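You operate a simulated robot arm through the tools that you are given. There is no shell and no other tool.

Carry out the task below with a simulated robot arm. There is one attempt and no reset: what you move stays moved.

Task
Brush the long slab clean and sponge the square slab dry.
Fine: put the blue brush and the grey sponge back. Set down upright: blue brush. What is to be rubbed or washed off counts as gone when no trace of it is left.

It is judged by the outcome, as a careful person would: the job done as asked, and still so three seconds after it is handed in. It fails if anything else is knocked over, pushed out of place, dropped, spilled or broken.

Robot
A 6-joint arm with a two-finger gripper, fixed in place. Base frame: the origin is at the foot of the arm, x ahead of it, y to its left, z up. Readings come in m, degrees, newtons and seconds.
With the tool pointing down near the work surface it reaches from about 0.32 to 0.68 m from the base axis. Its first joint turns from -166.0 to 166.0 degrees. Payload 3.18 kg.
The TCP is the grasp point between the finger pads, 0.03 m short of the fingertips. In the tool frame z runs along the fingers and y along their closing line. The gripper opens to 0.144 m. The gripper's body begins 0.103 m behind the TCP.
Orientation is that of the tool frame in the base frame, as a unit quaternion [x, y, z, w]. With the fingers straight down and closing along the base's y, the tool's x points along the base's -x, its y along +y and its z along -z.

Tools
- The arm moves only by the tool step_arm. Its argument "increments" is a list of rows, each a list of 7 numbers: the shift along the base's x, y, z in units of 40 mm (1.0 is 40 mm), then the turn, a rotation vector about the base's x, y, z in units of 6 degrees (1.0 is 6 degrees), then the closure, from 0 (fully open) to 1 (shut). In form: [[tx, ty, tz, wx, wy, wz, grip], ...]. A call has 1 to 20 rows; each row shifts and turns the commanded pose from where the row before left it. A call with a number of a shift or a turn outside -1 to 1 is refused whole. Each row takes 0.2 s and may step no farther than 0.05 m and 8.6 degrees from the row before; otherwise, or with a gripper value out of range, the whole call is refused. A pose out of reach is approached as far as the arm can. The call stops where the force on the tool passes 50 N (or 10 N more than at its start, if that is more) or the arm is blocked; 0.2 s more then pass. Each finger halts on what it meets, pressing with about 22 N; the grip force reading is that of the motor and also rises with nothing between the fingers. The clock runs only during rows and for 0.2 s after the last one: add rows that do not move to give the fingers time. The reply holds the time, the measured pose of the TCP, the force on the tool along the base axes, the opening and the grip force, in the units named above and with some noise, with the torque about the TCP (base axes, N m) and any sound that the robot's microphone picked up.
- Cameras (640 x 400 px; columns grow to the right, rows downward): "scene" is fixed at [0.4002, 0.65, 1.5114]; the picture's right is [-0.98, -0.21, 0.00], its down [-0.20, 0.92, -0.34] and it looks along [0.07, -0.33, -0.94] (base axes); focal length 339 px, centre (320, 200). "wrist" rides on the gripper at [0.076, 0.016, -0.143] in the tool frame; the picture's right is [-0.21, 0.98, 0.00], its down [-0.84, -0.18, -0.51] and it looks along [-0.50, -0.11, 0.86] (tool axes); focal length 218 px, centre (320, 200). There is no depth. A picture from a camera that has moved, and an enlarged one, comes with that camera's place and axes in the base frame and with its lens.
- get_image(camera): a new picture of that camera. No time passes.
- inspect(camera, box): a new picture of the part [left, top, right, bottom] of that camera's present view, enlarged. No time passes.
- close_job(): hands the job in; it is judged then, once.

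Nothing tells you positions but the pictures and the camera data. Unless the task says otherwise, let go and move clear before handing in.

The tools are called after "Call:" by a JSON object that holds its "name" and its "arguments". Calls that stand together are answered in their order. step_arm: Moves the arm, as the interface text tells. Its arguments: {"type":"object","properties":{"increments":{"type":"array","items":{"type":"array","items":{"type":"number"}}}},"required":["increments"]} The other tools are called the same way: get_image (camera) takes a picture; inspect (camera, box) takes an enlarged picture of a part of a camera's view; close_job () hands the job in.

At the start:

```text
clock: 0.0
tcp_pos: [0.2138, 0.2896, 1.0162]
tool_rot: [0.0, 1.0, 0.001, 0.0]
ft_force: [0.0, 0.4, -0.4]
wrist_torque: [0.0, -0.01, 0.03]
grip_width: 0.1441
grasp_force: 0.0
```

scene: 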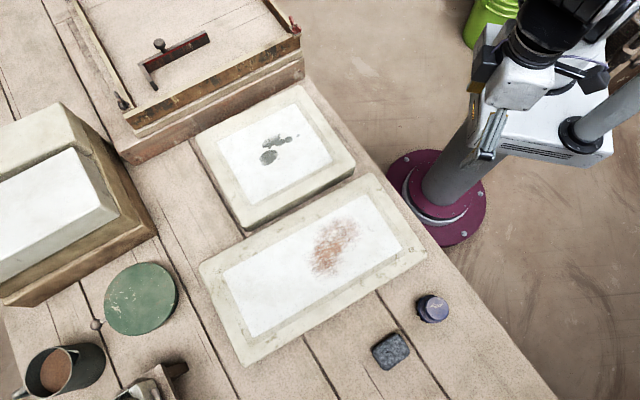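
wrist: 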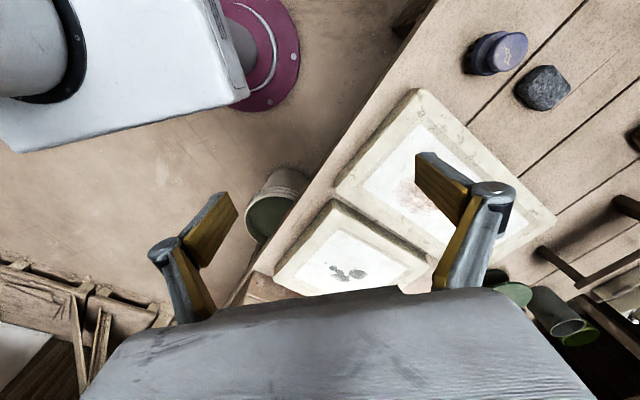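

I see a workbench with a square slab (dark wet spots), a long slab (reddish dust), a dark blue round brush and a grey sponge near the long slab. I'll look closer before moving.

Call:
{"name": "inspect", "arguments": {"camera": "scene", "box": [340, 260, 500, 390]}}

Call:
{"name": "inspect", "arguments": {"camera": "scene", "box": [180, 70, 440, 370]}}

Call:
{"name": "inspect", "arguments": {"camera": "wrist", "box": [400, 0, 640, 150]}}

Call:
{"name": "inspect", "arguments": {"camera": "wrist", "box": [240, 100, 560, 300]}}

```text
3.08 times, centred on (420, 325) of scene
camera zoom: at [0.4002, 0.65, 1.5114], right [-0.98, -0.21, 0.0], down [-0.2, 0.92, -0.34], along [0.07, -0.33, -0.94], focal length 1042 px, centre (12, -185)
```

zoom: 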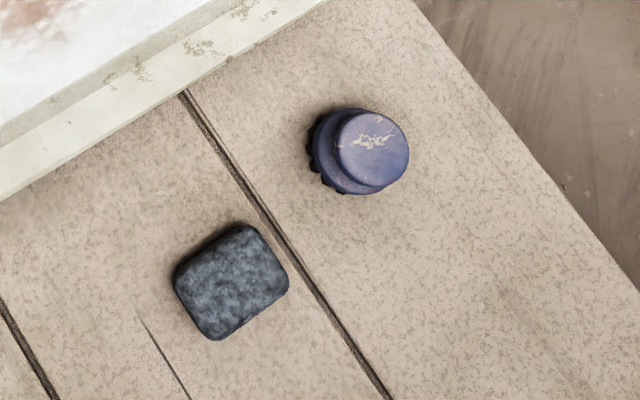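

```text
1.33 times, centred on (310, 220) of scene
camera zoom: at [0.4002, 0.65, 1.5114], right [-0.98, -0.21, 0.0], down [-0.2, 0.92, -0.34], along [0.07, -0.33, -0.94], focal length 452 px, centre (333, 173)
```

zoom: 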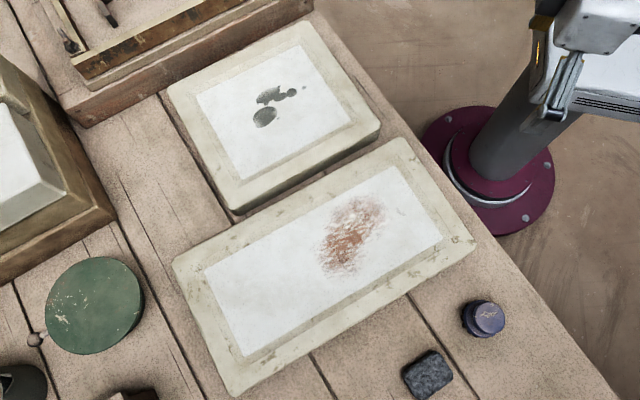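

```text
2.67 times, centred on (520, 75) of wrist
camera zoom: at [0.1361, 0.3035, 1.159], right [0.21, 0.98, 0.0], down [0.84, -0.18, 0.51], along [0.5, -0.11, -0.86], focal length 582 px, centre (-213, 533)
```

zoom: 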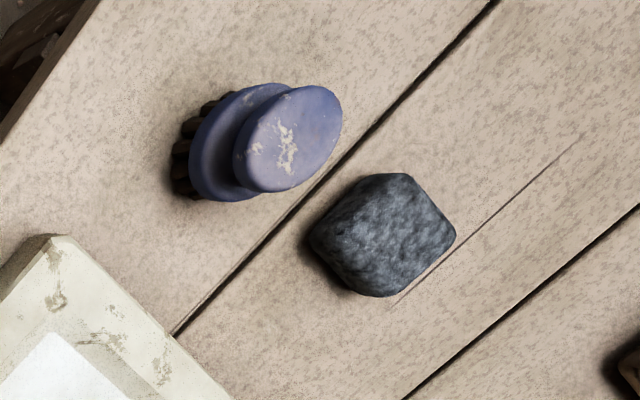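

```text
2.00 times, centred on (400, 200) of wrist
camera zoom: at [0.1361, 0.3035, 1.159], right [0.21, 0.98, 0.0], down [0.84, -0.18, 0.51], along [0.5, -0.11, -0.86], focal length 436 px, centre (160, 200)
```

zoom: 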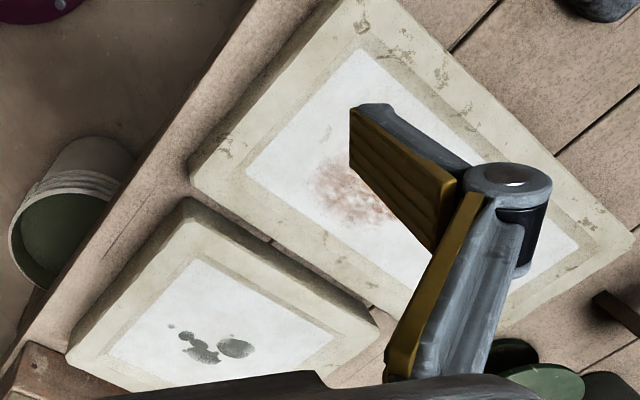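

I triangulate the brush knob top near (0.17, 0.57, 0.78) and the sponge top near (0.24, 0.68, 0.74). I'll move the arm high over that side of the bench to get closer wrist pictures.

Call:
{"name": "step_arm", "arguments": {"increments": [[-0.4, 0.9, 0, 0, 0, 0, 0], [-0.4, 0.9, 0, 0, 0, 0, 0], [-0.4, 0.9, 0, 0, 0, 0, 0], [-0.4, 0.9, 0, 0, 0, 0, 0], [-0.4, 0.9, 0, 0, 0, 0, 0], [-0.4, 0.9, 0, 0, 0, 0, 0], [-0.4, 0.9, 0, 0, 0, 0, 0], [0, 0, 0, 0, 0, 0, 0]]}}

```text
clock: 1.8
tcp_pos: [0.0958, 0.5126, 0.9612]
tool_rot: [0.0, 1.0, 0.005, 0.0]
ft_force: [-0.4, -0.3, 0.2]
wrist_torque: [0.0, 0.03, -0.01]
grip_width: 0.1439
grasp_force: 0.1
out of reach, approached as far as the arm can: row 3, 4, 5, 6, 7
```

The arm settled at its reach limit at this height. I'll take pictures from here.

Call:
{"name": "get_image", "arguments": {"camera": "wrist"}}

Call:
{"name": "get_image", "arguments": {"camera": "scene"}}

```text
taken
camera wrist: at [0.0175, 0.5265, 1.1038], right [0.21, 0.98, 0.01], down [0.84, -0.18, 0.51], along [0.5, -0.1, -0.86], focal length 218 px, centre (320, 200)
```

wrist: 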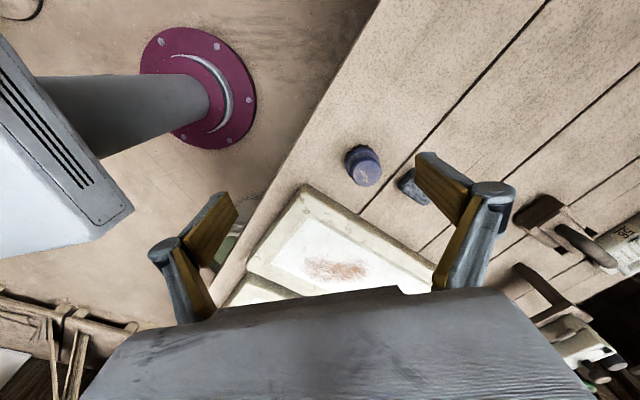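

```text
taken
```

scene: 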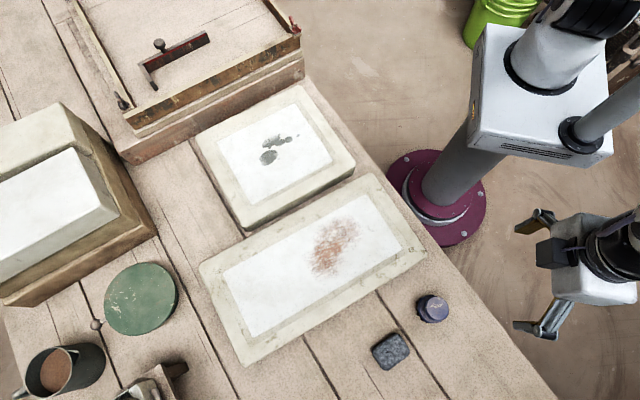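

The brush now lies near the picture centre. I'll enlarge parts of this view to triangulate brush, sponge and slabs.

Call:
{"name": "inspect", "arguments": {"camera": "wrist", "box": [320, 120, 448, 200]}}

Call:
{"name": "inspect", "arguments": {"camera": "wrist", "box": [210, 170, 450, 320]}}

Call:
{"name": "inspect", "arguments": {"camera": "scene", "box": [360, 275, 460, 385]}}

```text
5.00 times, centred on (384, 160) of wrist
camera zoom: at [0.0175, 0.5265, 1.1038], right [0.21, 0.98, 0.01], down [0.84, -0.18, 0.51], along [0.5, -0.1, -0.86], focal length 1091 px, centre (0, 400)
```

zoom: 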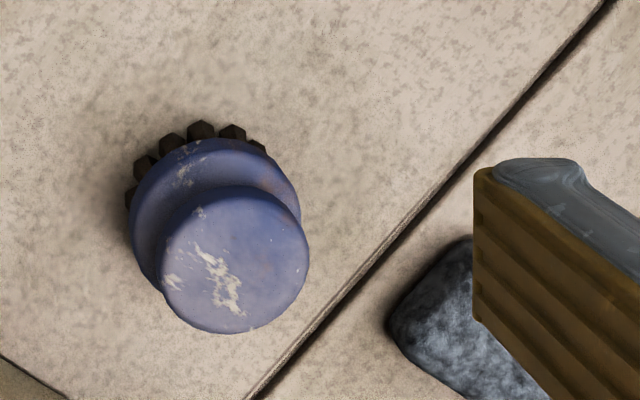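

```text
2.67 times, centred on (330, 245) of wrist
camera zoom: at [0.0175, 0.5265, 1.1038], right [0.21, 0.98, 0.01], down [0.84, -0.18, 0.51], along [0.5, -0.1, -0.86], focal length 582 px, centre (293, 80)
```

zoom: 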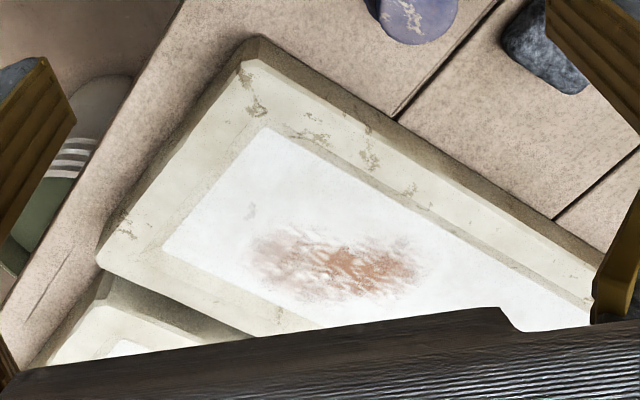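

```text
3.64 times, centred on (410, 330) of scene
camera zoom: at [0.4002, 0.65, 1.5114], right [-0.98, -0.21, 0.0], down [-0.2, 0.92, -0.34], along [0.07, -0.33, -0.94], focal length 1231 px, centre (-7, -273)
```

zoom: 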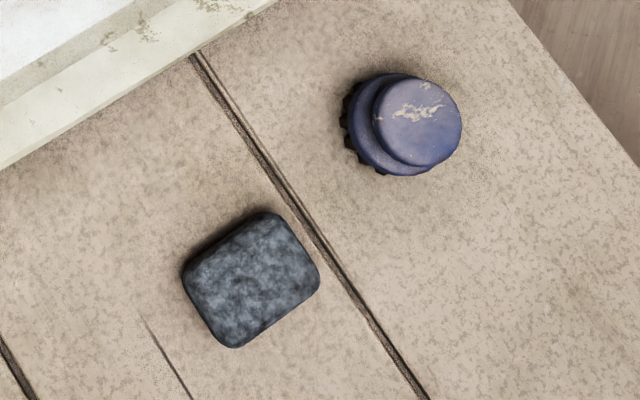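

Table top is at about z 0.717, both slab tops at about 0.763, the brush is about 63 mm tall with its knob at (0.171, 0.573), and the sponge is at (0.243, 0.676). Next I'll turn the gripper radially and move down near the brush, checking reach as I go.

Call:
{"name": "step_arm", "arguments": {"increments": [[0, -0.3, -0.9, 0, 0, 1, 0], [0, -0.3, -0.9, 0, 0, 1, 0], [0, 0, -0.9, 0, 0, 1, 0], [0, 0, 0, 0, 0, 1, 0], [0, 0, 0, 0, 0, 1, 0], [0, 0, 0, 0, 0, 1, 0], [0, 0, 0, 0, 0, 1, 0], [0, 0, 0, 0, 0, 1, 0], [0, 0, 0, 0, 0, 1, 0], [0, 0, 0, 0, 0, 1, 0], [0, 0, 0, 0, 0, 1, 0], [0, 0, 0, 0, 0, 1, 0], [0, 0, 0, 0, 0, 0, 0]]}}

```text
clock: 4.6
tcp_pos: [0.0951, 0.4887, 0.8495]
tool_rot: [-0.588, 0.809, 0.0, 0.0]
ft_force: [0.0, 0.4, 0.7]
wrist_torque: [0.01, -0.01, 0.0]
grip_width: 0.144
grasp_force: 0.0
```

Call:
{"name": "get_image", "arguments": {"camera": "wrist"}}

```text
taken
camera wrist: at [0.0553, 0.4197, 0.9944], right [-0.87, 0.5, 0.0], down [0.43, 0.75, 0.51], along [0.25, 0.44, -0.86], focal length 218 px, centre (320, 200)
```

wrist: 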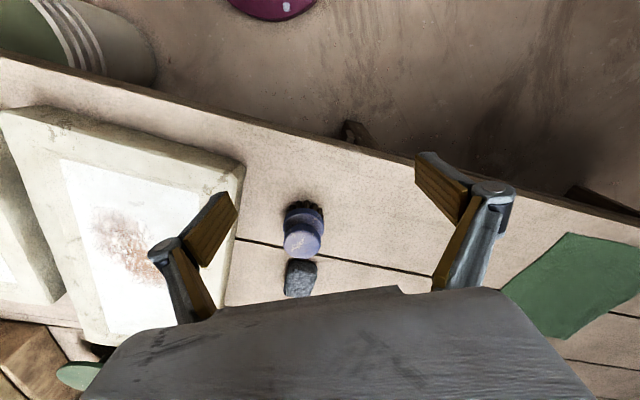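

I'll test the reach over the far end of the long slab's stain before gripping anything, staying well above all objects.

Call:
{"name": "step_arm", "arguments": {"increments": [[0.93, 0.128, 0, 0, 0, -0.385, 0], [0.93, 0.128, 0, 0, 0, -0.385, 0], [0.93, 0.128, 0, 0, 0, -0.385, 0], [0.93, 0.128, 0, 0, 0, -0.385, 0], [0.93, 0.128, 0, 0, 0, -0.385, 0], [0.93, 0.128, 0, 0, 0, -0.385, 0], [0.93, 0.128, 0, 0, 0, -0.385, 0], [0.93, 0.128, 0, 0, 0, -0.385, 0], [0.93, 0.128, 0, 0, 0, -0.385, 0], [0, 0, 0, 0, 0, 0, 0]]}}

```text
clock: 6.8
tcp_pos: [0.414, 0.5087, 0.8338]
tool_rot: [-0.432, 0.902, 0.003, 0.006]
ft_force: [0.1, 0.5, -1.1]
wrist_torque: [0.0, -0.02, 0.0]
grip_width: 0.1438
grasp_force: 0.0
out of reach, approached as far as the arm can: row 8, 9
```

Call:
{"name": "step_arm", "arguments": {"increments": [[0, 0, 0, 0.779, -0.627, 0, 0], [0, 0, 0, 0.779, -0.627, 0, 0], [0.35, 0.43, 0, 0, 0, 0, 0], [0.35, 0.43, 0, 0, 0, 0, 0], [0, 0, 0, 0, 0, 0, 0]]}}

Call:
{"name": "get_image", "arguments": {"camera": "wrist"}}

Call:
{"name": "get_image", "arguments": {"camera": "scene"}}

```text
clock: 8.0
tcp_pos: [0.4386, 0.5447, 0.8339]
tool_rot: [-0.43, 0.897, 0.045, 0.094]
ft_force: [0.6, 0.2, -0.6]
wrist_torque: [0.0, 0.02, 0.0]
grip_width: 0.1439
grasp_force: 0.1
```

```text
taken
camera wrist: at [0.3604, 0.4718, 0.9561], right [-0.63, 0.77, 0.04], down [0.59, 0.45, 0.67], along [0.5, 0.45, -0.74], focal length 218 px, centre (320, 200)
```

wrist: 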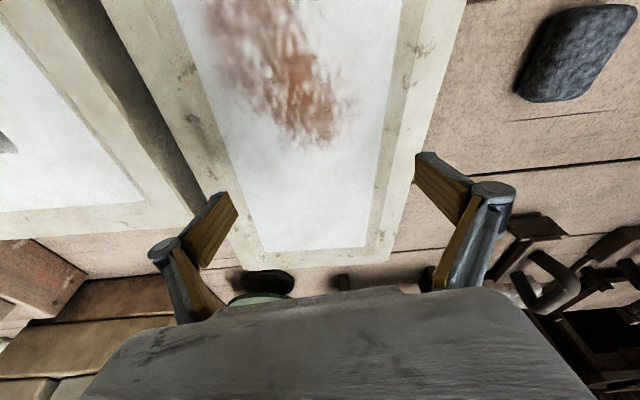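

```text
taken
```

scene: 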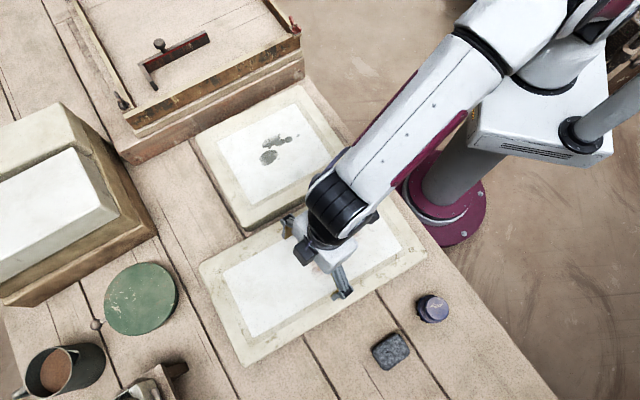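

With a 12° outward tilt the arm reaches 0.70 m here. I'll use this close view to pin down the stain extents and sponge.

Call:
{"name": "inspect", "arguments": {"camera": "wrist", "box": [160, 0, 416, 160]}}

Call:
{"name": "inspect", "arguments": {"camera": "wrist", "box": [480, 0, 640, 120]}}

Call:
{"name": "inspect", "arguments": {"camera": "wrist", "box": [0, 0, 256, 280]}}

```text
2.50 times, centred on (288, 80) of wrist
camera zoom: at [0.3604, 0.4718, 0.9561], right [-0.63, 0.77, 0.04], down [0.59, 0.45, 0.67], along [0.5, 0.45, -0.74], focal length 546 px, centre (400, 500)
```

zoom: 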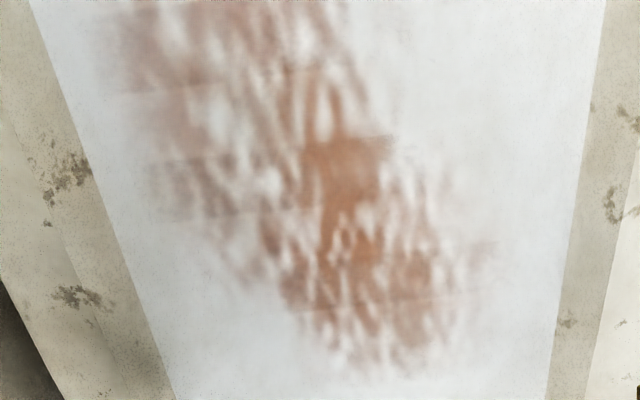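

```text
3.33 times, centred on (560, 60) of wrist
camera zoom: at [0.3604, 0.4718, 0.9561], right [-0.63, 0.77, 0.04], down [0.59, 0.45, 0.67], along [0.5, 0.45, -0.74], focal length 728 px, centre (-480, 667)
```

zoom: 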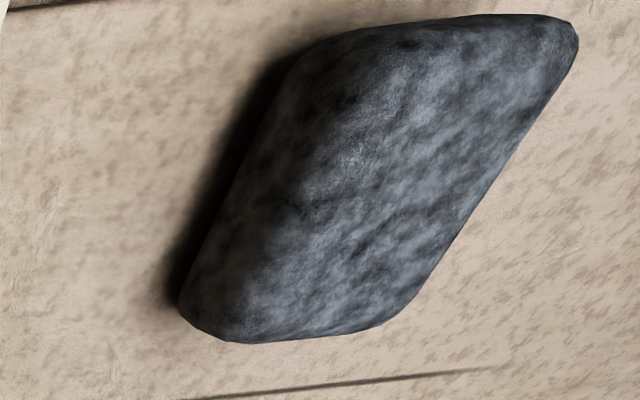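

```text
1.43 times, centred on (128, 140) of wrist
camera zoom: at [0.3604, 0.4718, 0.9561], right [-0.63, 0.77, 0.04], down [0.59, 0.45, 0.67], along [0.5, 0.45, -0.74], focal length 312 px, centre (594, 286)
```

zoom: 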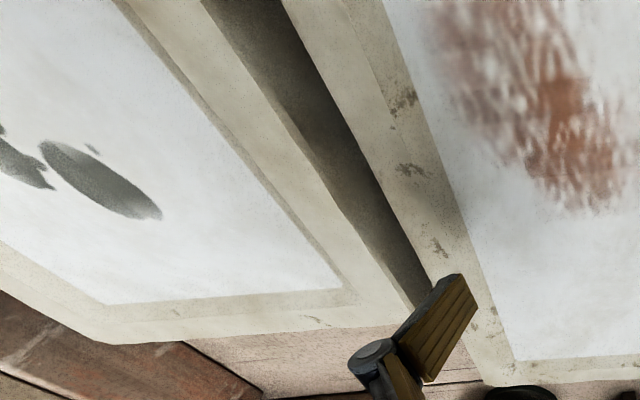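

Call:
{"name": "inspect", "arguments": {"camera": "scene", "box": [190, 80, 350, 190]}}

Call:
{"name": "inspect", "arguments": {"camera": "scene", "box": [200, 250, 300, 360]}}

Call:
{"name": "inspect", "arguments": {"camera": "wrist", "box": [220, 190, 420, 280]}}

```text
3.64 times, centred on (270, 135) of scene
camera zoom: at [0.4002, 0.65, 1.5114], right [-0.98, -0.21, 0.0], down [-0.2, 0.92, -0.34], along [0.07, -0.33, -0.94], focal length 1231 px, centre (502, 436)
```

zoom: 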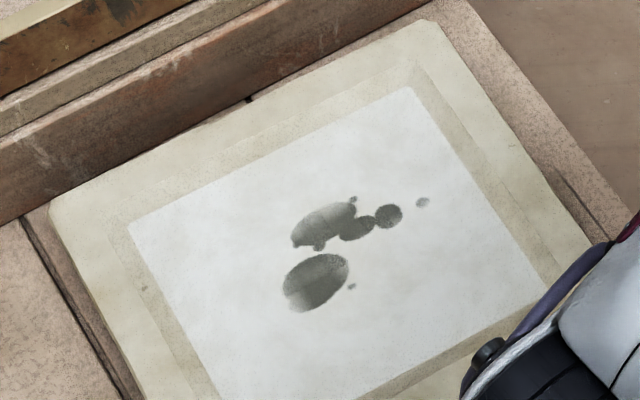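

```text
3.64 times, centred on (250, 305) of scene
camera zoom: at [0.4002, 0.65, 1.5114], right [-0.98, -0.21, 0.0], down [-0.2, 0.92, -0.34], along [0.07, -0.33, -0.94], focal length 1231 px, centre (574, -182)
```

zoom: 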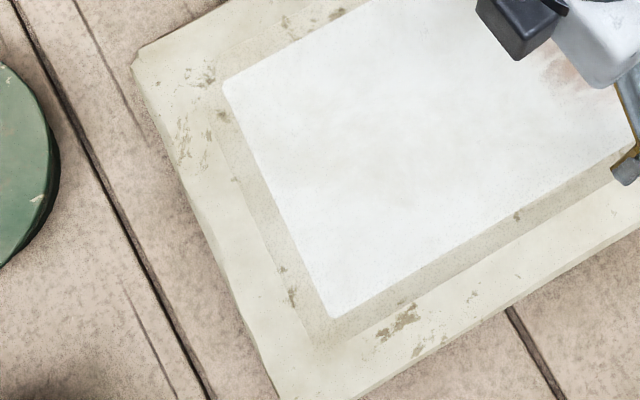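

```text
3.20 times, centred on (320, 235) of wrist
camera zoom: at [0.3604, 0.4718, 0.9561], right [-0.63, 0.77, 0.04], down [0.59, 0.45, 0.67], along [0.5, 0.45, -0.74], focal length 698 px, centre (320, 88)
```

zoom: 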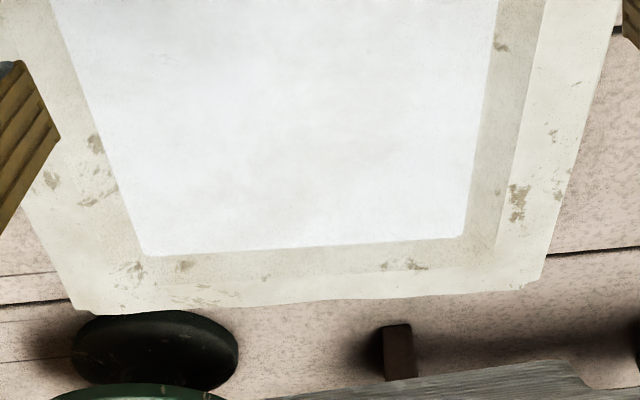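

Stain extents are known: long slab stain x 0.34–0.455, y 0.40–0.555; square slab wet patch x 0.545–0.63, y 0.225–0.33. Now I'll move over the brush with the gripper partly closed and the same 12° tilt.

Call:
{"name": "step_arm", "arguments": {"increments": [[-0.839, 0.079, 0.06, 0, 0, 0.4625, 0.3], [-0.839, 0.079, 0.06, 0, 0, 0.4625, 0.3], [-0.839, 0.079, 0.06, 0, 0, 0.4625, 0.3], [-0.839, 0.079, 0.06, 0, 0, 0.4625, 0.3], [-0.839, 0.079, 0.06, 0, 0, 0.4625, 0.3], [-0.839, 0.079, 0.06, 0, 0, 0.4625, 0.3], [-0.839, 0.079, 0.06, 0, 0, 0.4625, 0.3], [-0.839, 0.079, 0.06, 0, 0, 0.4625, 0.3], [0, 0, 0, 0, 0, 0, 0.3]]}}

Call:
{"name": "get_image", "arguments": {"camera": "wrist"}}

Call:
{"name": "inspect", "arguments": {"camera": "scene", "box": [360, 240, 520, 370]}}

```text
clock: 10.0
tcp_pos: [0.1705, 0.5718, 0.8534]
tool_rot: [-0.595, 0.797, 0.062, 0.084]
ft_force: [-0.3, 0.7, -0.2]
wrist_torque: [-0.04, -0.02, 0.0]
grip_width: 0.1007
grasp_force: 0.0
```

```text
taken
camera wrist: at [0.1247, 0.475, 0.9767], right [-0.88, 0.47, 0.04], down [0.38, 0.64, 0.67], along [0.29, 0.61, -0.74], focal length 218 px, centre (320, 200)
```

wrist: 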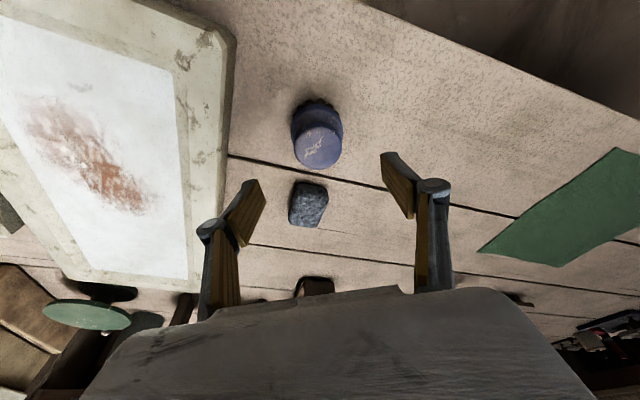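

```text
3.08 times, centred on (440, 305) of scene
camera zoom: at [0.4002, 0.65, 1.5114], right [-0.98, -0.21, 0.0], down [-0.2, 0.92, -0.34], along [0.07, -0.33, -0.94], focal length 1042 px, centre (-49, -123)
```

zoom: 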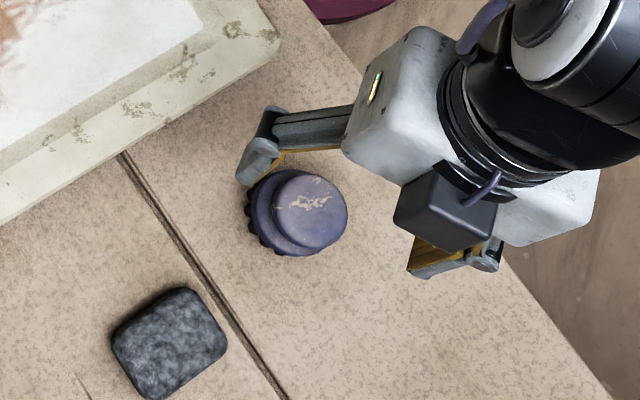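

Call:
{"name": "inspect", "arguments": {"camera": "wrist", "box": [270, 80, 366, 180]}}

```text
4.00 times, centred on (318, 130) of wrist
camera zoom: at [0.1247, 0.475, 0.9767], right [-0.88, 0.47, 0.04], down [0.38, 0.64, 0.67], along [0.29, 0.61, -0.74], focal length 873 px, centre (328, 480)
```

zoom: 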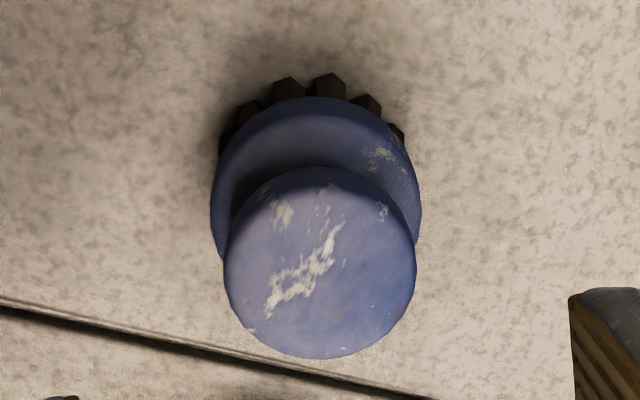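

The brush sits where expected, centred between the fingers. I'll lower around the knob, then close.

Call:
{"name": "step_arm", "arguments": {"increments": [[-0.028, -0.065, -0.4, 0, 0, 0, 0.3], [0, 0, -0.4, 0, 0, 0, 0.3], [0, 0, -0.4, 0, 0, 0, 0.3], [0, 0, -0.46, 0, 0, 0, 0.3], [0, 0, 0, 0, 0, 0, 0.3]]}}

Call:
{"name": "get_image", "arguments": {"camera": "wrist"}}

Call:
{"name": "inspect", "arguments": {"camera": "scene", "box": [380, 260, 500, 350]}}

```text
clock: 11.2
tcp_pos: [0.1676, 0.5662, 0.7876]
tool_rot: [-0.595, 0.797, 0.063, 0.083]
ft_force: [0.1, 0.9, -0.1]
wrist_torque: [-0.01, 0.01, -0.01]
grip_width: 0.1008
grasp_force: 0.0
```

```text
taken
camera wrist: at [0.1219, 0.47, 0.9104], right [-0.88, 0.47, 0.04], down [0.38, 0.64, 0.67], along [0.29, 0.61, -0.74], focal length 218 px, centre (320, 200)
```

wrist: 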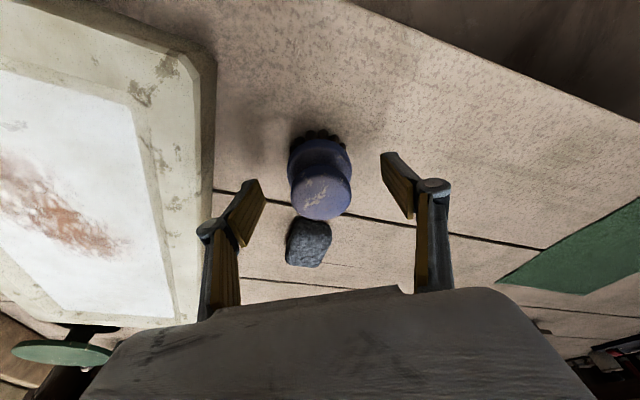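

```text
4.44 times, centred on (440, 305) of scene
camera zoom: at [0.4002, 0.65, 1.5114], right [-0.98, -0.21, 0.0], down [-0.2, 0.92, -0.34], along [0.07, -0.33, -0.94], focal length 1505 px, centre (-213, -267)
```

zoom: 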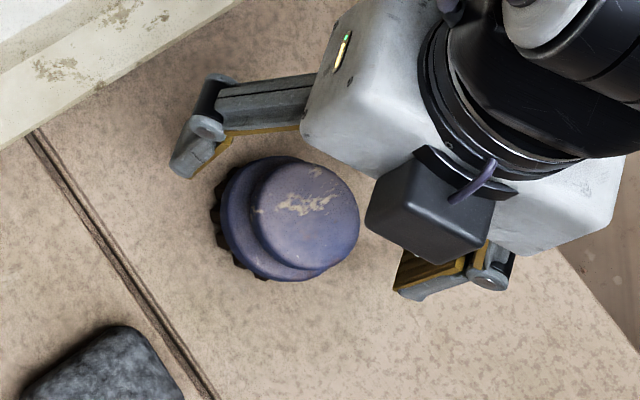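

Call:
{"name": "step_arm", "arguments": {"increments": [[0.04, 0.07, 0, 0, 0, 0, 0.3], [0, 0, 0, 0, 0, 0, 0.6], [0, 0, 0, 0, 0, 0, 1], [0, 0, 0, 0, 0, 0, 1], [0, 0, 0, 0, 0, 0, 1], [0, 0, 0, 0, 0, 0, 1]]}}

Call:
{"name": "get_image", "arguments": {"camera": "wrist"}}

Call:
{"name": "inspect", "arguments": {"camera": "scene", "box": [380, 260, 500, 350]}}

```text
clock: 12.6
tcp_pos: [0.1691, 0.5705, 0.7877]
tool_rot: [-0.595, 0.797, 0.063, 0.084]
ft_force: [0.6, 0.9, 2.8]
wrist_torque: [-0.04, 0.04, 0.01]
grip_width: 0.0457
grasp_force: 21.5
```

```text
taken
camera wrist: at [0.1237, 0.473, 0.9102], right [-0.88, 0.47, 0.04], down [0.38, 0.64, 0.67], along [0.29, 0.61, -0.74], focal length 218 px, centre (320, 200)
```

wrist: 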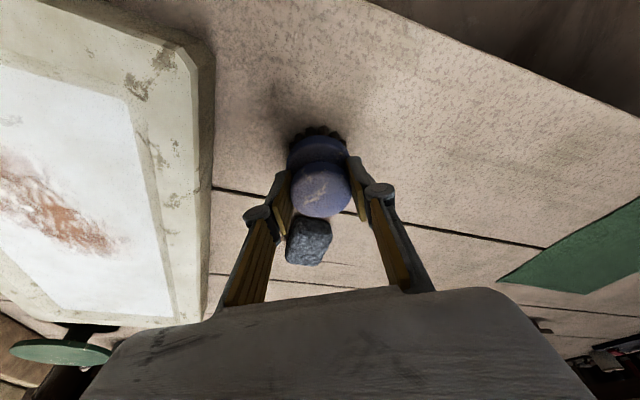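

```text
4.44 times, centred on (440, 305) of scene
camera zoom: at [0.4002, 0.65, 1.5114], right [-0.98, -0.21, 0.0], down [-0.2, 0.92, -0.34], along [0.07, -0.33, -0.94], focal length 1505 px, centre (-213, -267)
```

zoom: 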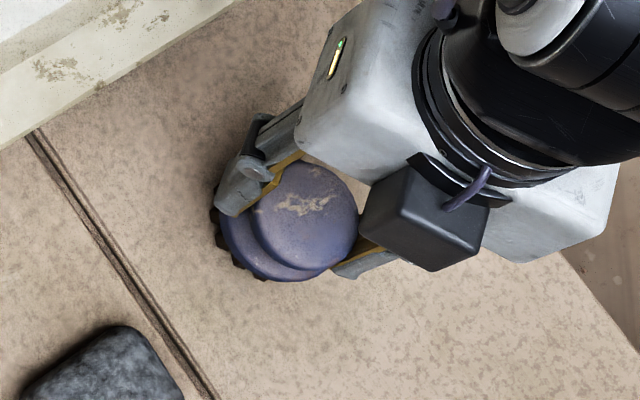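

The brush is gripped (46 mm wide knob, 21.5 N). I'll lift it straight up and check.

Call:
{"name": "step_arm", "arguments": {"increments": [[0, 0, 0.3, 0, 0, 0, 1], [0, 0, 0.7, 0, 0, 0, 1], [0, 0, 0.7, 0, 0, 0, 1], [0, 0, 0.3, 0, 0, 0, 1], [0, 0, 0, 0, 0, 0, 1]]}}

Call:
{"name": "get_image", "arguments": {"camera": "wrist"}}

Call:
{"name": "inspect", "arguments": {"camera": "scene", "box": [380, 260, 500, 350]}}

```text
clock: 13.8
tcp_pos: [0.1713, 0.5715, 0.8673]
tool_rot: [-0.595, 0.797, 0.062, 0.084]
ft_force: [0.4, -1.0, -0.5]
wrist_torque: [0.01, 0.02, -0.01]
grip_width: 0.0456
grasp_force: 22.2
```

```text
taken
camera wrist: at [0.126, 0.4745, 0.9908], right [-0.88, 0.47, 0.04], down [0.38, 0.64, 0.67], along [0.29, 0.61, -0.74], focal length 218 px, centre (320, 200)
```

wrist: 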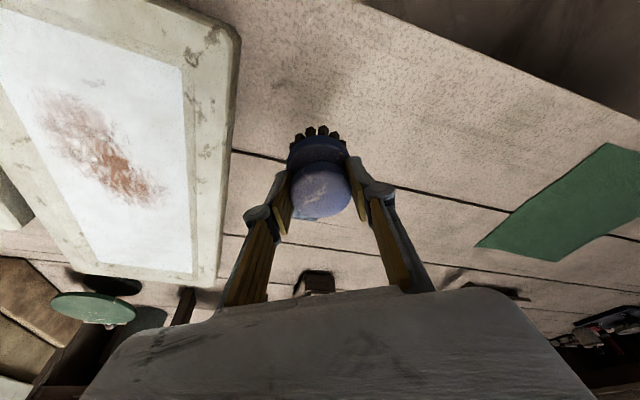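

```text
4.44 times, centred on (440, 305) of scene
camera zoom: at [0.4002, 0.65, 1.5114], right [-0.98, -0.21, 0.0], down [-0.2, 0.92, -0.34], along [0.07, -0.33, -0.94], focal length 1505 px, centre (-213, -267)
```

zoom: 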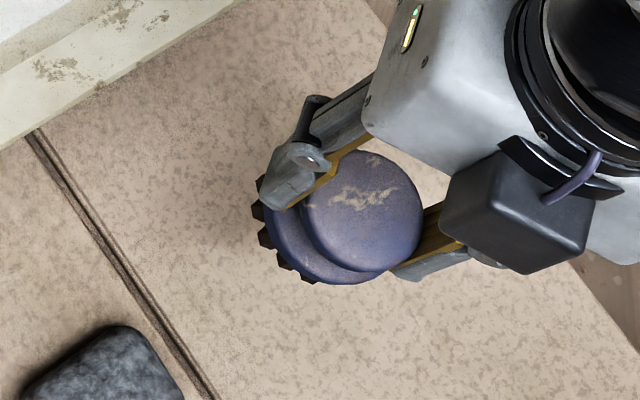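

Brush is held upright and clear. I'll carry it over to the near end of the long slab's stain.

Call:
{"name": "step_arm", "arguments": {"increments": [[0.721, -0.5125, 0, 0, 0, -0.583, 1], [0.721, -0.5125, 0, 0, 0, -0.583, 1], [0.721, -0.5125, 0, 0, 0, -0.583, 1], [0.721, -0.5125, 0, 0, 0, -0.583, 1], [0.721, -0.5125, 0, 0, 0, -0.583, 1], [0.721, -0.5125, 0, 0, 0, -0.583, 1], [0.721, -0.5125, 0, 0, 0, -0.583, 1], [0, 0, -0.5, 0, 0, 0, 1], [0, 0, 0, 0, 0, 0, 1]]}}

Call:
{"name": "get_image", "arguments": {"camera": "wrist"}}

Call:
{"name": "get_image", "arguments": {"camera": "scene"}}

```text
clock: 15.8
tcp_pos: [0.3724, 0.4255, 0.8449]
tool_rot: [-0.412, 0.905, 0.043, 0.095]
ft_force: [-0.8, 0.3, -0.6]
wrist_torque: [0.0, 0.02, -0.02]
grip_width: 0.0458
grasp_force: 22.0
```

```text
taken
camera wrist: at [0.2909, 0.3562, 0.9684], right [-0.6, 0.8, 0.04], down [0.61, 0.42, 0.67], along [0.52, 0.43, -0.74], focal length 218 px, centre (320, 200)
```

wrist: 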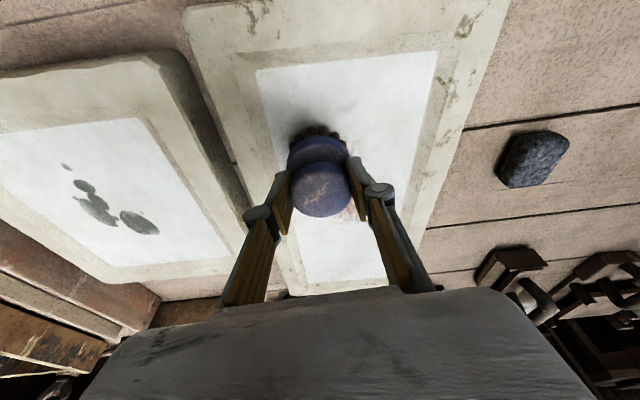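

```text
taken
```

scene: 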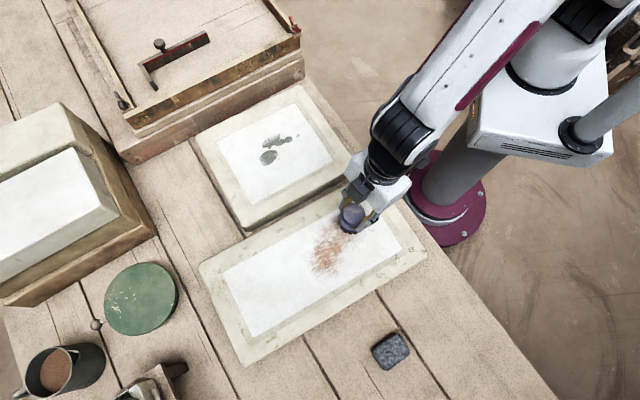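

Call:
{"name": "step_arm", "arguments": {"increments": [[0, 0, -0.1, 0, 0, 0, 1], [0, 0, -0.1, 0, 0, 0, 1], [0, 0, 0, 0, 0, 0, 1]]}}

```text
clock: 16.6
tcp_pos: [0.3714, 0.4261, 0.838]
tool_rot: [-0.412, 0.905, 0.042, 0.095]
ft_force: [-0.3, -0.8, -0.7]
wrist_torque: [0.04, 0.02, -0.02]
grip_width: 0.0454
grasp_force: 22.0
```

Call:
{"name": "step_arm", "arguments": {"increments": [[0, 0, -0.05, 0, 0, 0, 1], [0, 0, 0, 0, 0, 0, 1]]}}

```text
clock: 17.2
tcp_pos: [0.3729, 0.4271, 0.8349]
tool_rot: [-0.412, 0.905, 0.042, 0.095]
ft_force: [-0.3, -0.6, -0.1]
wrist_torque: [0.01, 0.01, -0.02]
grip_width: 0.0457
grasp_force: 22.0
```

Call:
{"name": "step_arm", "arguments": {"increments": [[0, 0, -0.05, 0, 0, 0, 1], [0, 0, 0, 0, 0, 0, 1]]}}

```text
clock: 17.8
tcp_pos: [0.3731, 0.4266, 0.8323]
tool_rot: [-0.412, 0.905, 0.044, 0.095]
ft_force: [-0.6, -0.5, -0.3]
wrist_torque: [-0.02, 0.02, -0.02]
grip_width: 0.0459
grasp_force: 21.9
```

Call:
{"name": "step_arm", "arguments": {"increments": [[0, 0, -0.05, 0, 0, 0, 1], [0, 0, 0, 0, 0, 0, 1]]}}

```text
clock: 18.4
tcp_pos: [0.3726, 0.4265, 0.8311]
tool_rot: [-0.412, 0.905, 0.043, 0.096]
ft_force: [-0.4, 1.3, -0.3]
wrist_torque: [-0.01, 0.02, 0.04]
grip_width: 0.0455
grasp_force: 22.1
```

Call:
{"name": "step_arm", "arguments": {"increments": [[0, 0, -0.05, 0, 0, 0, 1], [0, 0, 0, 0, 0, 0, 1]]}}

```text
clock: 19.0
tcp_pos: [0.3734, 0.4261, 0.8291]
tool_rot: [-0.412, 0.905, 0.043, 0.094]
ft_force: [-0.1, 0.5, 0.1]
wrist_torque: [0.0, 0.0, 0.02]
grip_width: 0.0458
grasp_force: 22.5
```

Call:
{"name": "step_arm", "arguments": {"increments": [[0, 0, -0.05, 0, 0, 0, 1], [0, 0, 0, 0, 0, 0, 1]]}}

```text
clock: 19.6
tcp_pos: [0.373, 0.4267, 0.8287]
tool_rot: [-0.413, 0.905, 0.043, 0.095]
ft_force: [-0.1, 0.0, -1.1]
wrist_torque: [0.01, 0.0, -0.01]
grip_width: 0.0457
grasp_force: 22.4
```

Call:
{"name": "step_arm", "arguments": {"increments": [[0, 0, -0.05, 0, 0, 0, 1], [0, 0, 0, 0, 0, 0, 1]]}}

Call:
{"name": "inspect", "arguments": {"camera": "scene", "box": [300, 170, 420, 270]}}

Call:
{"name": "inspect", "arguments": {"camera": "wrist", "box": [240, 100, 400, 240]}}

```text
clock: 20.2
tcp_pos: [0.3729, 0.4256, 0.8258]
tool_rot: [-0.413, 0.905, 0.043, 0.096]
ft_force: [-0.8, -1.5, 6.3]
wrist_torque: [-0.27, 0.08, -0.01]
grip_width: 0.0455
grasp_force: 21.8
```

```text
4.00 times, centred on (360, 220) of scene
camera zoom: at [0.4002, 0.65, 1.5114], right [-0.98, -0.21, 0.0], down [-0.2, 0.92, -0.34], along [0.07, -0.33, -0.94], focal length 1355 px, centre (160, 120)
```

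zoom: 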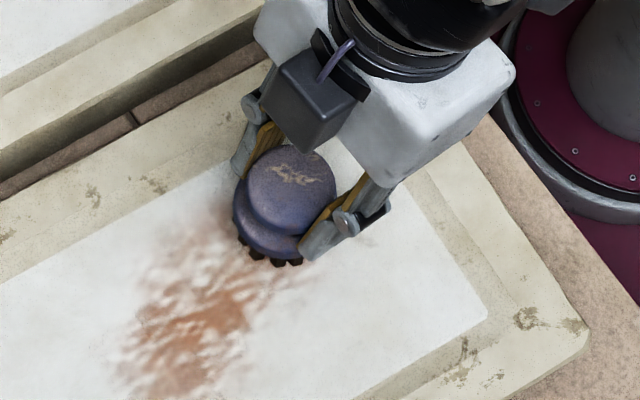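

```text
2.86 times, centred on (320, 170) of wrist
camera zoom: at [0.2912, 0.3568, 0.9493], right [-0.6, 0.8, 0.04], down [0.61, 0.42, 0.67], along [0.52, 0.43, -0.74], focal length 624 px, centre (320, 286)
```

zoom: 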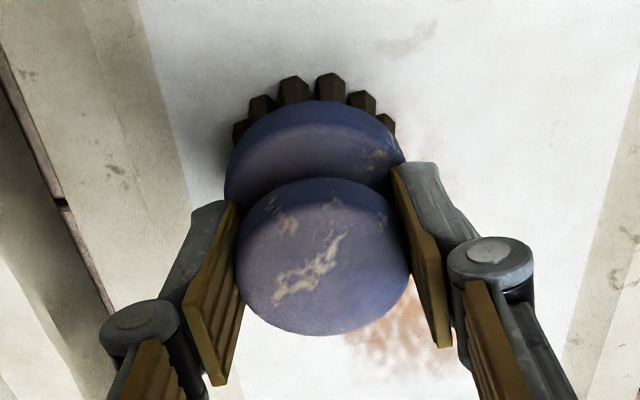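

Contact is made at about 6 N (slab top ≈ 0.756); I also noticed a faint smudge near (0.33, 0.43). Now I'll scrub in lines along the stain, starting with one there-and-back stroke.

Call:
{"name": "step_arm", "arguments": {"increments": [[-0.3775, -0.3025, 0, 0, 0, 0, 1], [0.302, 0.523, 0, 0, 0, 0, 1], [0.302, 0.523, 0, 0, 0, 0, 1], [0.302, 0.523, 0, 0, 0, 0, 1]]}}

Call:
{"name": "inspect", "arguments": {"camera": "scene", "box": [280, 170, 440, 300]}}

Call:
{"name": "inspect", "arguments": {"camera": "wrist", "box": [200, 0, 440, 240]}}

```text
clock: 21.2
tcp_pos: [0.3945, 0.476, 0.8255]
tool_rot: [-0.412, 0.905, 0.044, 0.095]
ft_force: [-1.9, -4.8, 11.7]
wrist_torque: [-0.29, 0.03, 0.02]
grip_width: 0.0457
grasp_force: 22.1
```

```text
3.08 times, centred on (360, 235) of scene
camera zoom: at [0.4002, 0.65, 1.5114], right [-0.98, -0.21, 0.0], down [-0.2, 0.92, -0.34], along [0.07, -0.33, -0.94], focal length 1042 px, centre (197, 92)
```

zoom: 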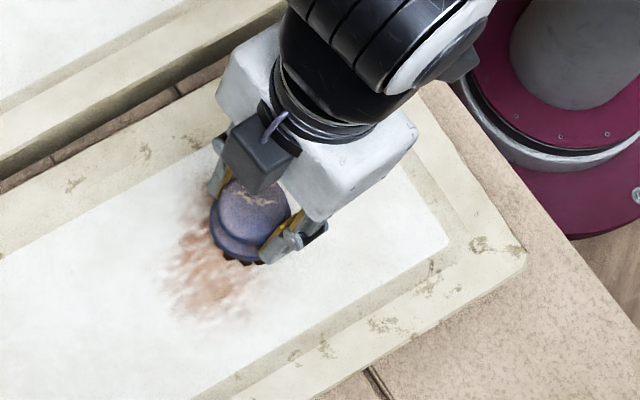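

```text
1.67 times, centred on (320, 120) of wrist
camera zoom: at [0.313, 0.4074, 0.9493], right [-0.6, 0.8, 0.04], down [0.61, 0.42, 0.67], along [0.52, 0.43, -0.74], focal length 364 px, centre (320, 333)
```

zoom: 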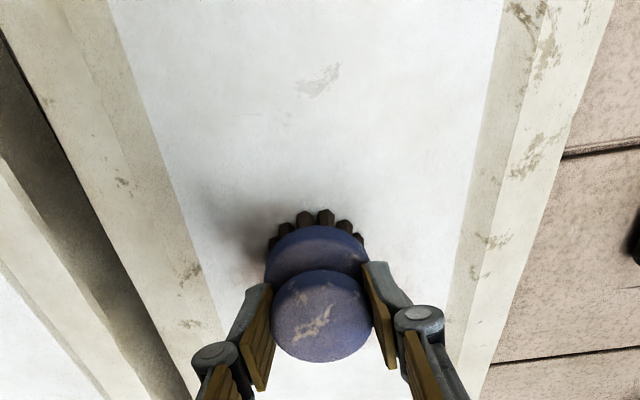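

Brushing works: the area behind the brush is white. I'll continue the strokes, easing pressure slightly.

Call:
{"name": "step_arm", "arguments": {"increments": [[0.302, 0.523, 0.02, 0, 0, 0, 1], [0.302, 0.523, 0, 0, 0, 0, 1], [0.302, 0.523, 0, 0, 0, 0, 1], [0, 0, 0, 0, 0, 0, 1]]}}

```text
clock: 22.2
tcp_pos: [0.4322, 0.5406, 0.8263]
tool_rot: [-0.413, 0.905, 0.044, 0.094]
ft_force: [1.2, -1.0, -0.2]
wrist_torque: [0.02, 0.02, -0.03]
grip_width: 0.0456
grasp_force: 22.2
```

Call:
{"name": "step_arm", "arguments": {"increments": [[0, 0, -0.03, 0, 0, 0, 1], [0, 0, 0, 0, 0, 0, 1]]}}

```text
clock: 22.8
tcp_pos: [0.4317, 0.5395, 0.8264]
tool_rot: [-0.412, 0.905, 0.043, 0.096]
ft_force: [-3.7, -1.6, 7.8]
wrist_torque: [-0.19, 0.19, -0.03]
grip_width: 0.0457
grasp_force: 21.5
```

Call:
{"name": "step_arm", "arguments": {"increments": [[-0.2375, -0.411, 0, 0, 0, 0, 1], [-0.2375, -0.411, 0, 0, 0, 0, 1], [-0.2375, -0.411, 0, 0, 0, 0, 1]]}}

Call:
{"name": "inspect", "arguments": {"camera": "scene", "box": [280, 170, 440, 300]}}

```text
clock: 23.6
tcp_pos: [0.4028, 0.4912, 0.8249]
tool_rot: [-0.413, 0.905, 0.044, 0.095]
ft_force: [2.1, 1.8, 9.2]
wrist_torque: [0.11, -0.06, 0.02]
grip_width: 0.0457
grasp_force: 22.0
```

```text
3.08 times, centred on (360, 235) of scene
camera zoom: at [0.4002, 0.65, 1.5114], right [-0.98, -0.21, 0.0], down [-0.2, 0.92, -0.34], along [0.07, -0.33, -0.94], focal length 1042 px, centre (197, 92)
```

zoom: 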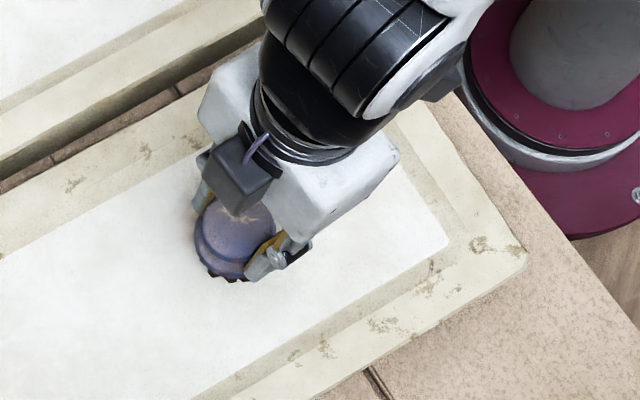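

Most of the stain is gone. I'll continue across the far side of the stain area.

Call:
{"name": "step_arm", "arguments": {"increments": [[0.459, 0.169, 0, 0, 0, 0, 1], [0.459, 0.169, 0, 0, 0, 0, 1], [-0.275, -0.476, 0, 0, 0, 0, 1], [-0.275, -0.476, 0, 0, 0, 0, 1], [-0.275, -0.476, 0, 0, 0, 0, 1]]}}

Call:
{"name": "inspect", "arguments": {"camera": "scene", "box": [280, 170, 440, 300]}}

```text
clock: 24.8
tcp_pos: [0.4054, 0.4465, 0.8264]
tool_rot: [-0.413, 0.905, 0.045, 0.096]
ft_force: [2.2, 4.1, 12.7]
wrist_torque: [0.2, -0.11, 0.03]
grip_width: 0.0455
grasp_force: 21.9
```

```text
3.08 times, centred on (360, 235) of scene
camera zoom: at [0.4002, 0.65, 1.5114], right [-0.98, -0.21, 0.0], down [-0.2, 0.92, -0.34], along [0.07, -0.33, -0.94], focal length 1042 px, centre (197, 92)
```

zoom: 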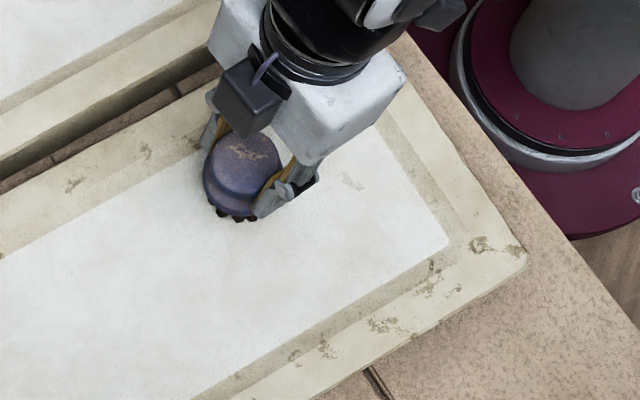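

Call:
{"name": "step_arm", "arguments": {"increments": [[0.19, -0.59, 0, 0, 0, 0, 1], [-0.75, -0.375, 0, 0, 0, 0, 1], [-0.625, 0.25, 0, 0, 0, 0, 1], [-0.625, 0.25, 0, 0, 0, 0, 1], [0.3, 0.3, 0, 0, 0, 0, 1], [-0.3, -0.3, 0, 0, 0, 0, 1], [0.6, 0.6, 0, 0, 0, 0, 1]]}}

Call:
{"name": "inspect", "arguments": {"camera": "scene", "box": [280, 170, 440, 300]}}

Call:
{"name": "get_image", "arguments": {"camera": "wrist"}}

```text
clock: 26.4
tcp_pos: [0.3582, 0.4516, 0.8251]
tool_rot: [-0.411, 0.905, 0.043, 0.096]
ft_force: [-5.7, -3.6, 23.2]
wrist_torque: [-0.51, 0.59, -0.01]
grip_width: 0.046
grasp_force: 22.4
```

```text
3.08 times, centred on (360, 235) of scene
camera zoom: at [0.4002, 0.65, 1.5114], right [-0.98, -0.21, 0.0], down [-0.2, 0.92, -0.34], along [0.07, -0.33, -0.94], focal length 1042 px, centre (197, 92)
```

zoom: 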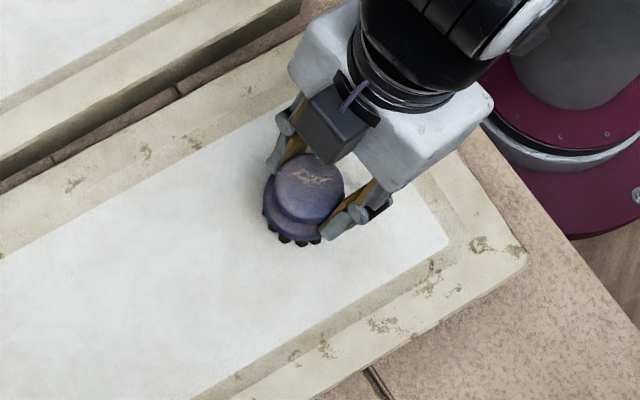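

```text
taken
camera wrist: at [0.2753, 0.3817, 0.9479], right [-0.6, 0.8, 0.04], down [0.61, 0.42, 0.67], along [0.52, 0.43, -0.74], focal length 218 px, centre (320, 200)
```

wrist: 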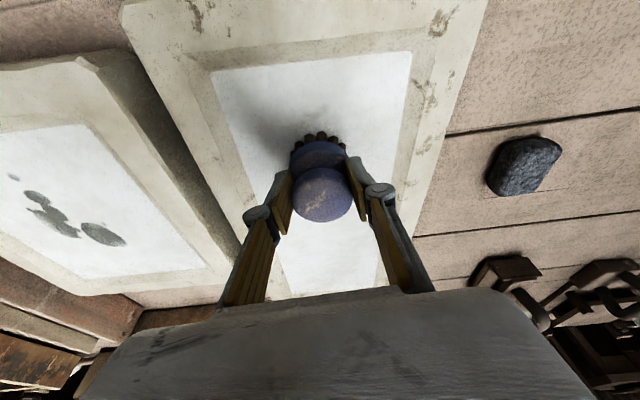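

The surface looks white; I'll lift the brush off and check the slab for remaining traces.

Call:
{"name": "step_arm", "arguments": {"increments": [[0, 0, 0.3, 0, 0, 0, 1], [0, 0, 0.7, 0, 0, 0, 1], [-0.721, 0.44, 0, 0, 0, 0.583, 1], [-0.721, 0.44, 0, 0, 0, 0.583, 1], [-0.721, 0.44, 0, 0, 0, 0.583, 1], [-0.721, 0.44, 0, 0, 0, 0.583, 1], [0, 0, 0, 0, 0, 0, 1]]}}

Call:
{"name": "get_image", "arguments": {"camera": "wrist"}}

Call:
{"name": "inspect", "arguments": {"camera": "scene", "box": [190, 160, 440, 370]}}

```text
clock: 28.0
tcp_pos: [0.2411, 0.5226, 0.8648]
tool_rot: [-0.52, 0.848, 0.055, 0.089]
ft_force: [0.7, 0.1, -0.1]
wrist_torque: [-0.03, 0.0, 0.0]
grip_width: 0.0458
grasp_force: 21.9
```

```text
taken
camera wrist: at [0.1783, 0.4352, 0.9884], right [-0.78, 0.63, 0.04], down [0.49, 0.56, 0.67], along [0.4, 0.54, -0.74], focal length 218 px, centre (320, 200)
```

wrist: 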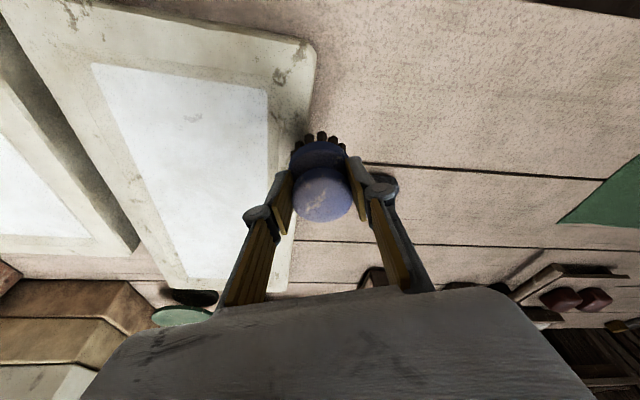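

```text
1.90 times, centred on (315, 265) of scene
camera zoom: at [0.4002, 0.65, 1.5114], right [-0.98, -0.21, 0.0], down [-0.2, 0.92, -0.34], along [0.07, -0.33, -0.94], focal length 645 px, centre (330, 76)
```

zoom: 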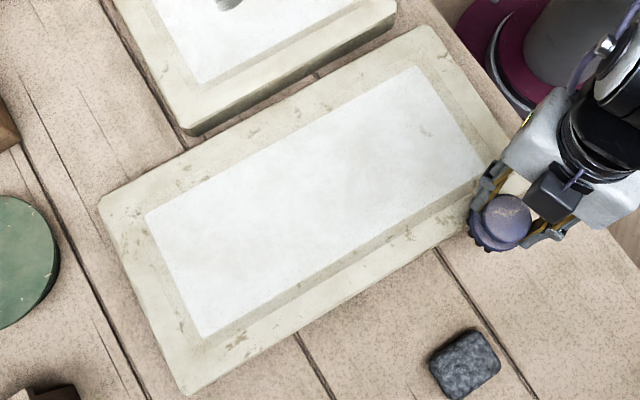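

Call:
{"name": "inspect", "arguments": {"camera": "wrist", "box": [80, 50, 300, 290]}}

Call:
{"name": "inspect", "arguments": {"camera": "scene", "box": [280, 185, 390, 285]}}

Call:
{"name": "inspect", "arguments": {"camera": "wrist", "box": [250, 110, 390, 240]}}

```text
1.67 times, centred on (190, 170) of wrist
camera zoom: at [0.1783, 0.4352, 0.9884], right [-0.78, 0.63, 0.04], down [0.49, 0.56, 0.67], along [0.4, 0.54, -0.74], focal length 364 px, centre (537, 250)
```

zoom: 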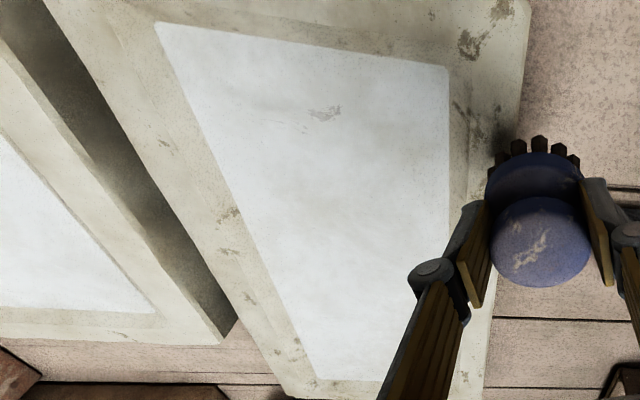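

```text
4.00 times, centred on (335, 235) of scene
camera zoom: at [0.4002, 0.65, 1.5114], right [-0.98, -0.21, 0.0], down [-0.2, 0.92, -0.34], along [0.07, -0.33, -0.94], focal length 1355 px, centre (260, 60)
```

zoom: 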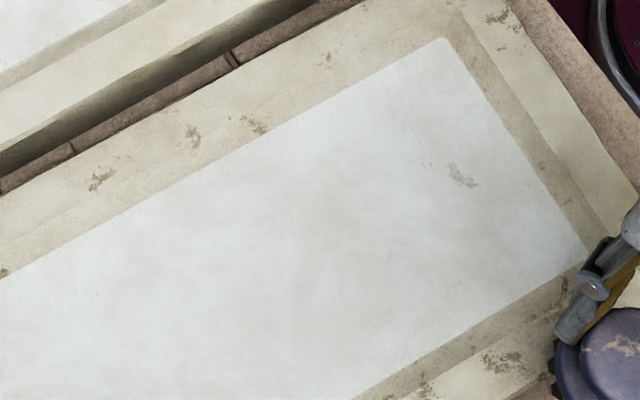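

```text
3.08 times, centred on (320, 175) of wrist
camera zoom: at [0.1783, 0.4352, 0.9884], right [-0.78, 0.63, 0.04], down [0.49, 0.56, 0.67], along [0.4, 0.54, -0.74], focal length 672 px, centre (320, 277)
```

zoom: 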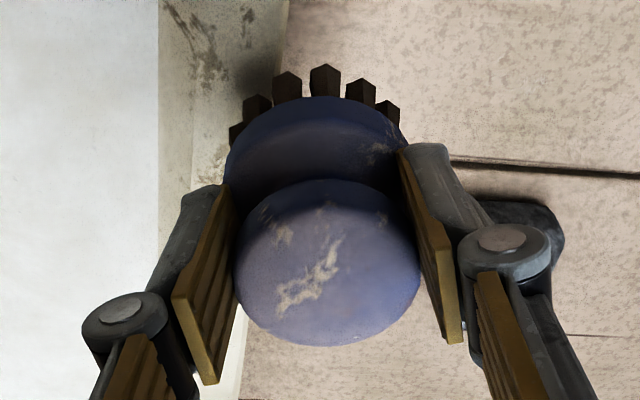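

All red-brown dust is gone; one grey fleck remains near (0.329, 0.429) that looks like the slab's own patina. I'll make another brushing pass over it and the stain's flanks to be sure.

Call:
{"name": "step_arm", "arguments": {"increments": [[0.57, -0.517, 0, 0, 0, -0.583, 1], [0.57, -0.517, 0, 0, 0, -0.583, 1], [0.57, -0.517, 0, 0, 0, -0.583, 1], [0.57, -0.517, 0, 0, 0, -0.583, 1], [0, 0, -0.45, 0, 0, 0, 1], [0, 0, -0.42, 0, 0, 0, 1], [0, 0, 0, 0, 0, 0, 1]]}}

```text
clock: 29.6
tcp_pos: [0.3317, 0.4399, 0.8304]
tool_rot: [-0.413, 0.905, 0.043, 0.095]
ft_force: [0.2, 0.2, -0.1]
wrist_torque: [-0.03, -0.03, 0.02]
grip_width: 0.046
grasp_force: 21.6
```

Call:
{"name": "step_arm", "arguments": {"increments": [[0, 0, -0.08, 0, 0, 0, 1], [0, 0, 0, 0, 0, 0, 1]]}}

```text
clock: 30.2
tcp_pos: [0.334, 0.4395, 0.8276]
tool_rot: [-0.412, 0.905, 0.044, 0.096]
ft_force: [0.6, 0.3, -1.0]
wrist_torque: [0.01, 0.0, -0.04]
grip_width: 0.0459
grasp_force: 22.2
```

Call:
{"name": "step_arm", "arguments": {"increments": [[0, 0, -0.05, 0, 0, 0, 1], [0, 0, 0, 0, 0, 0, 1]]}}

```text
clock: 30.8
tcp_pos: [0.3336, 0.4391, 0.8244]
tool_rot: [-0.412, 0.905, 0.044, 0.095]
ft_force: [0.5, 1.2, -1.3]
wrist_torque: [-0.04, -0.03, -0.02]
grip_width: 0.0457
grasp_force: 21.7
```

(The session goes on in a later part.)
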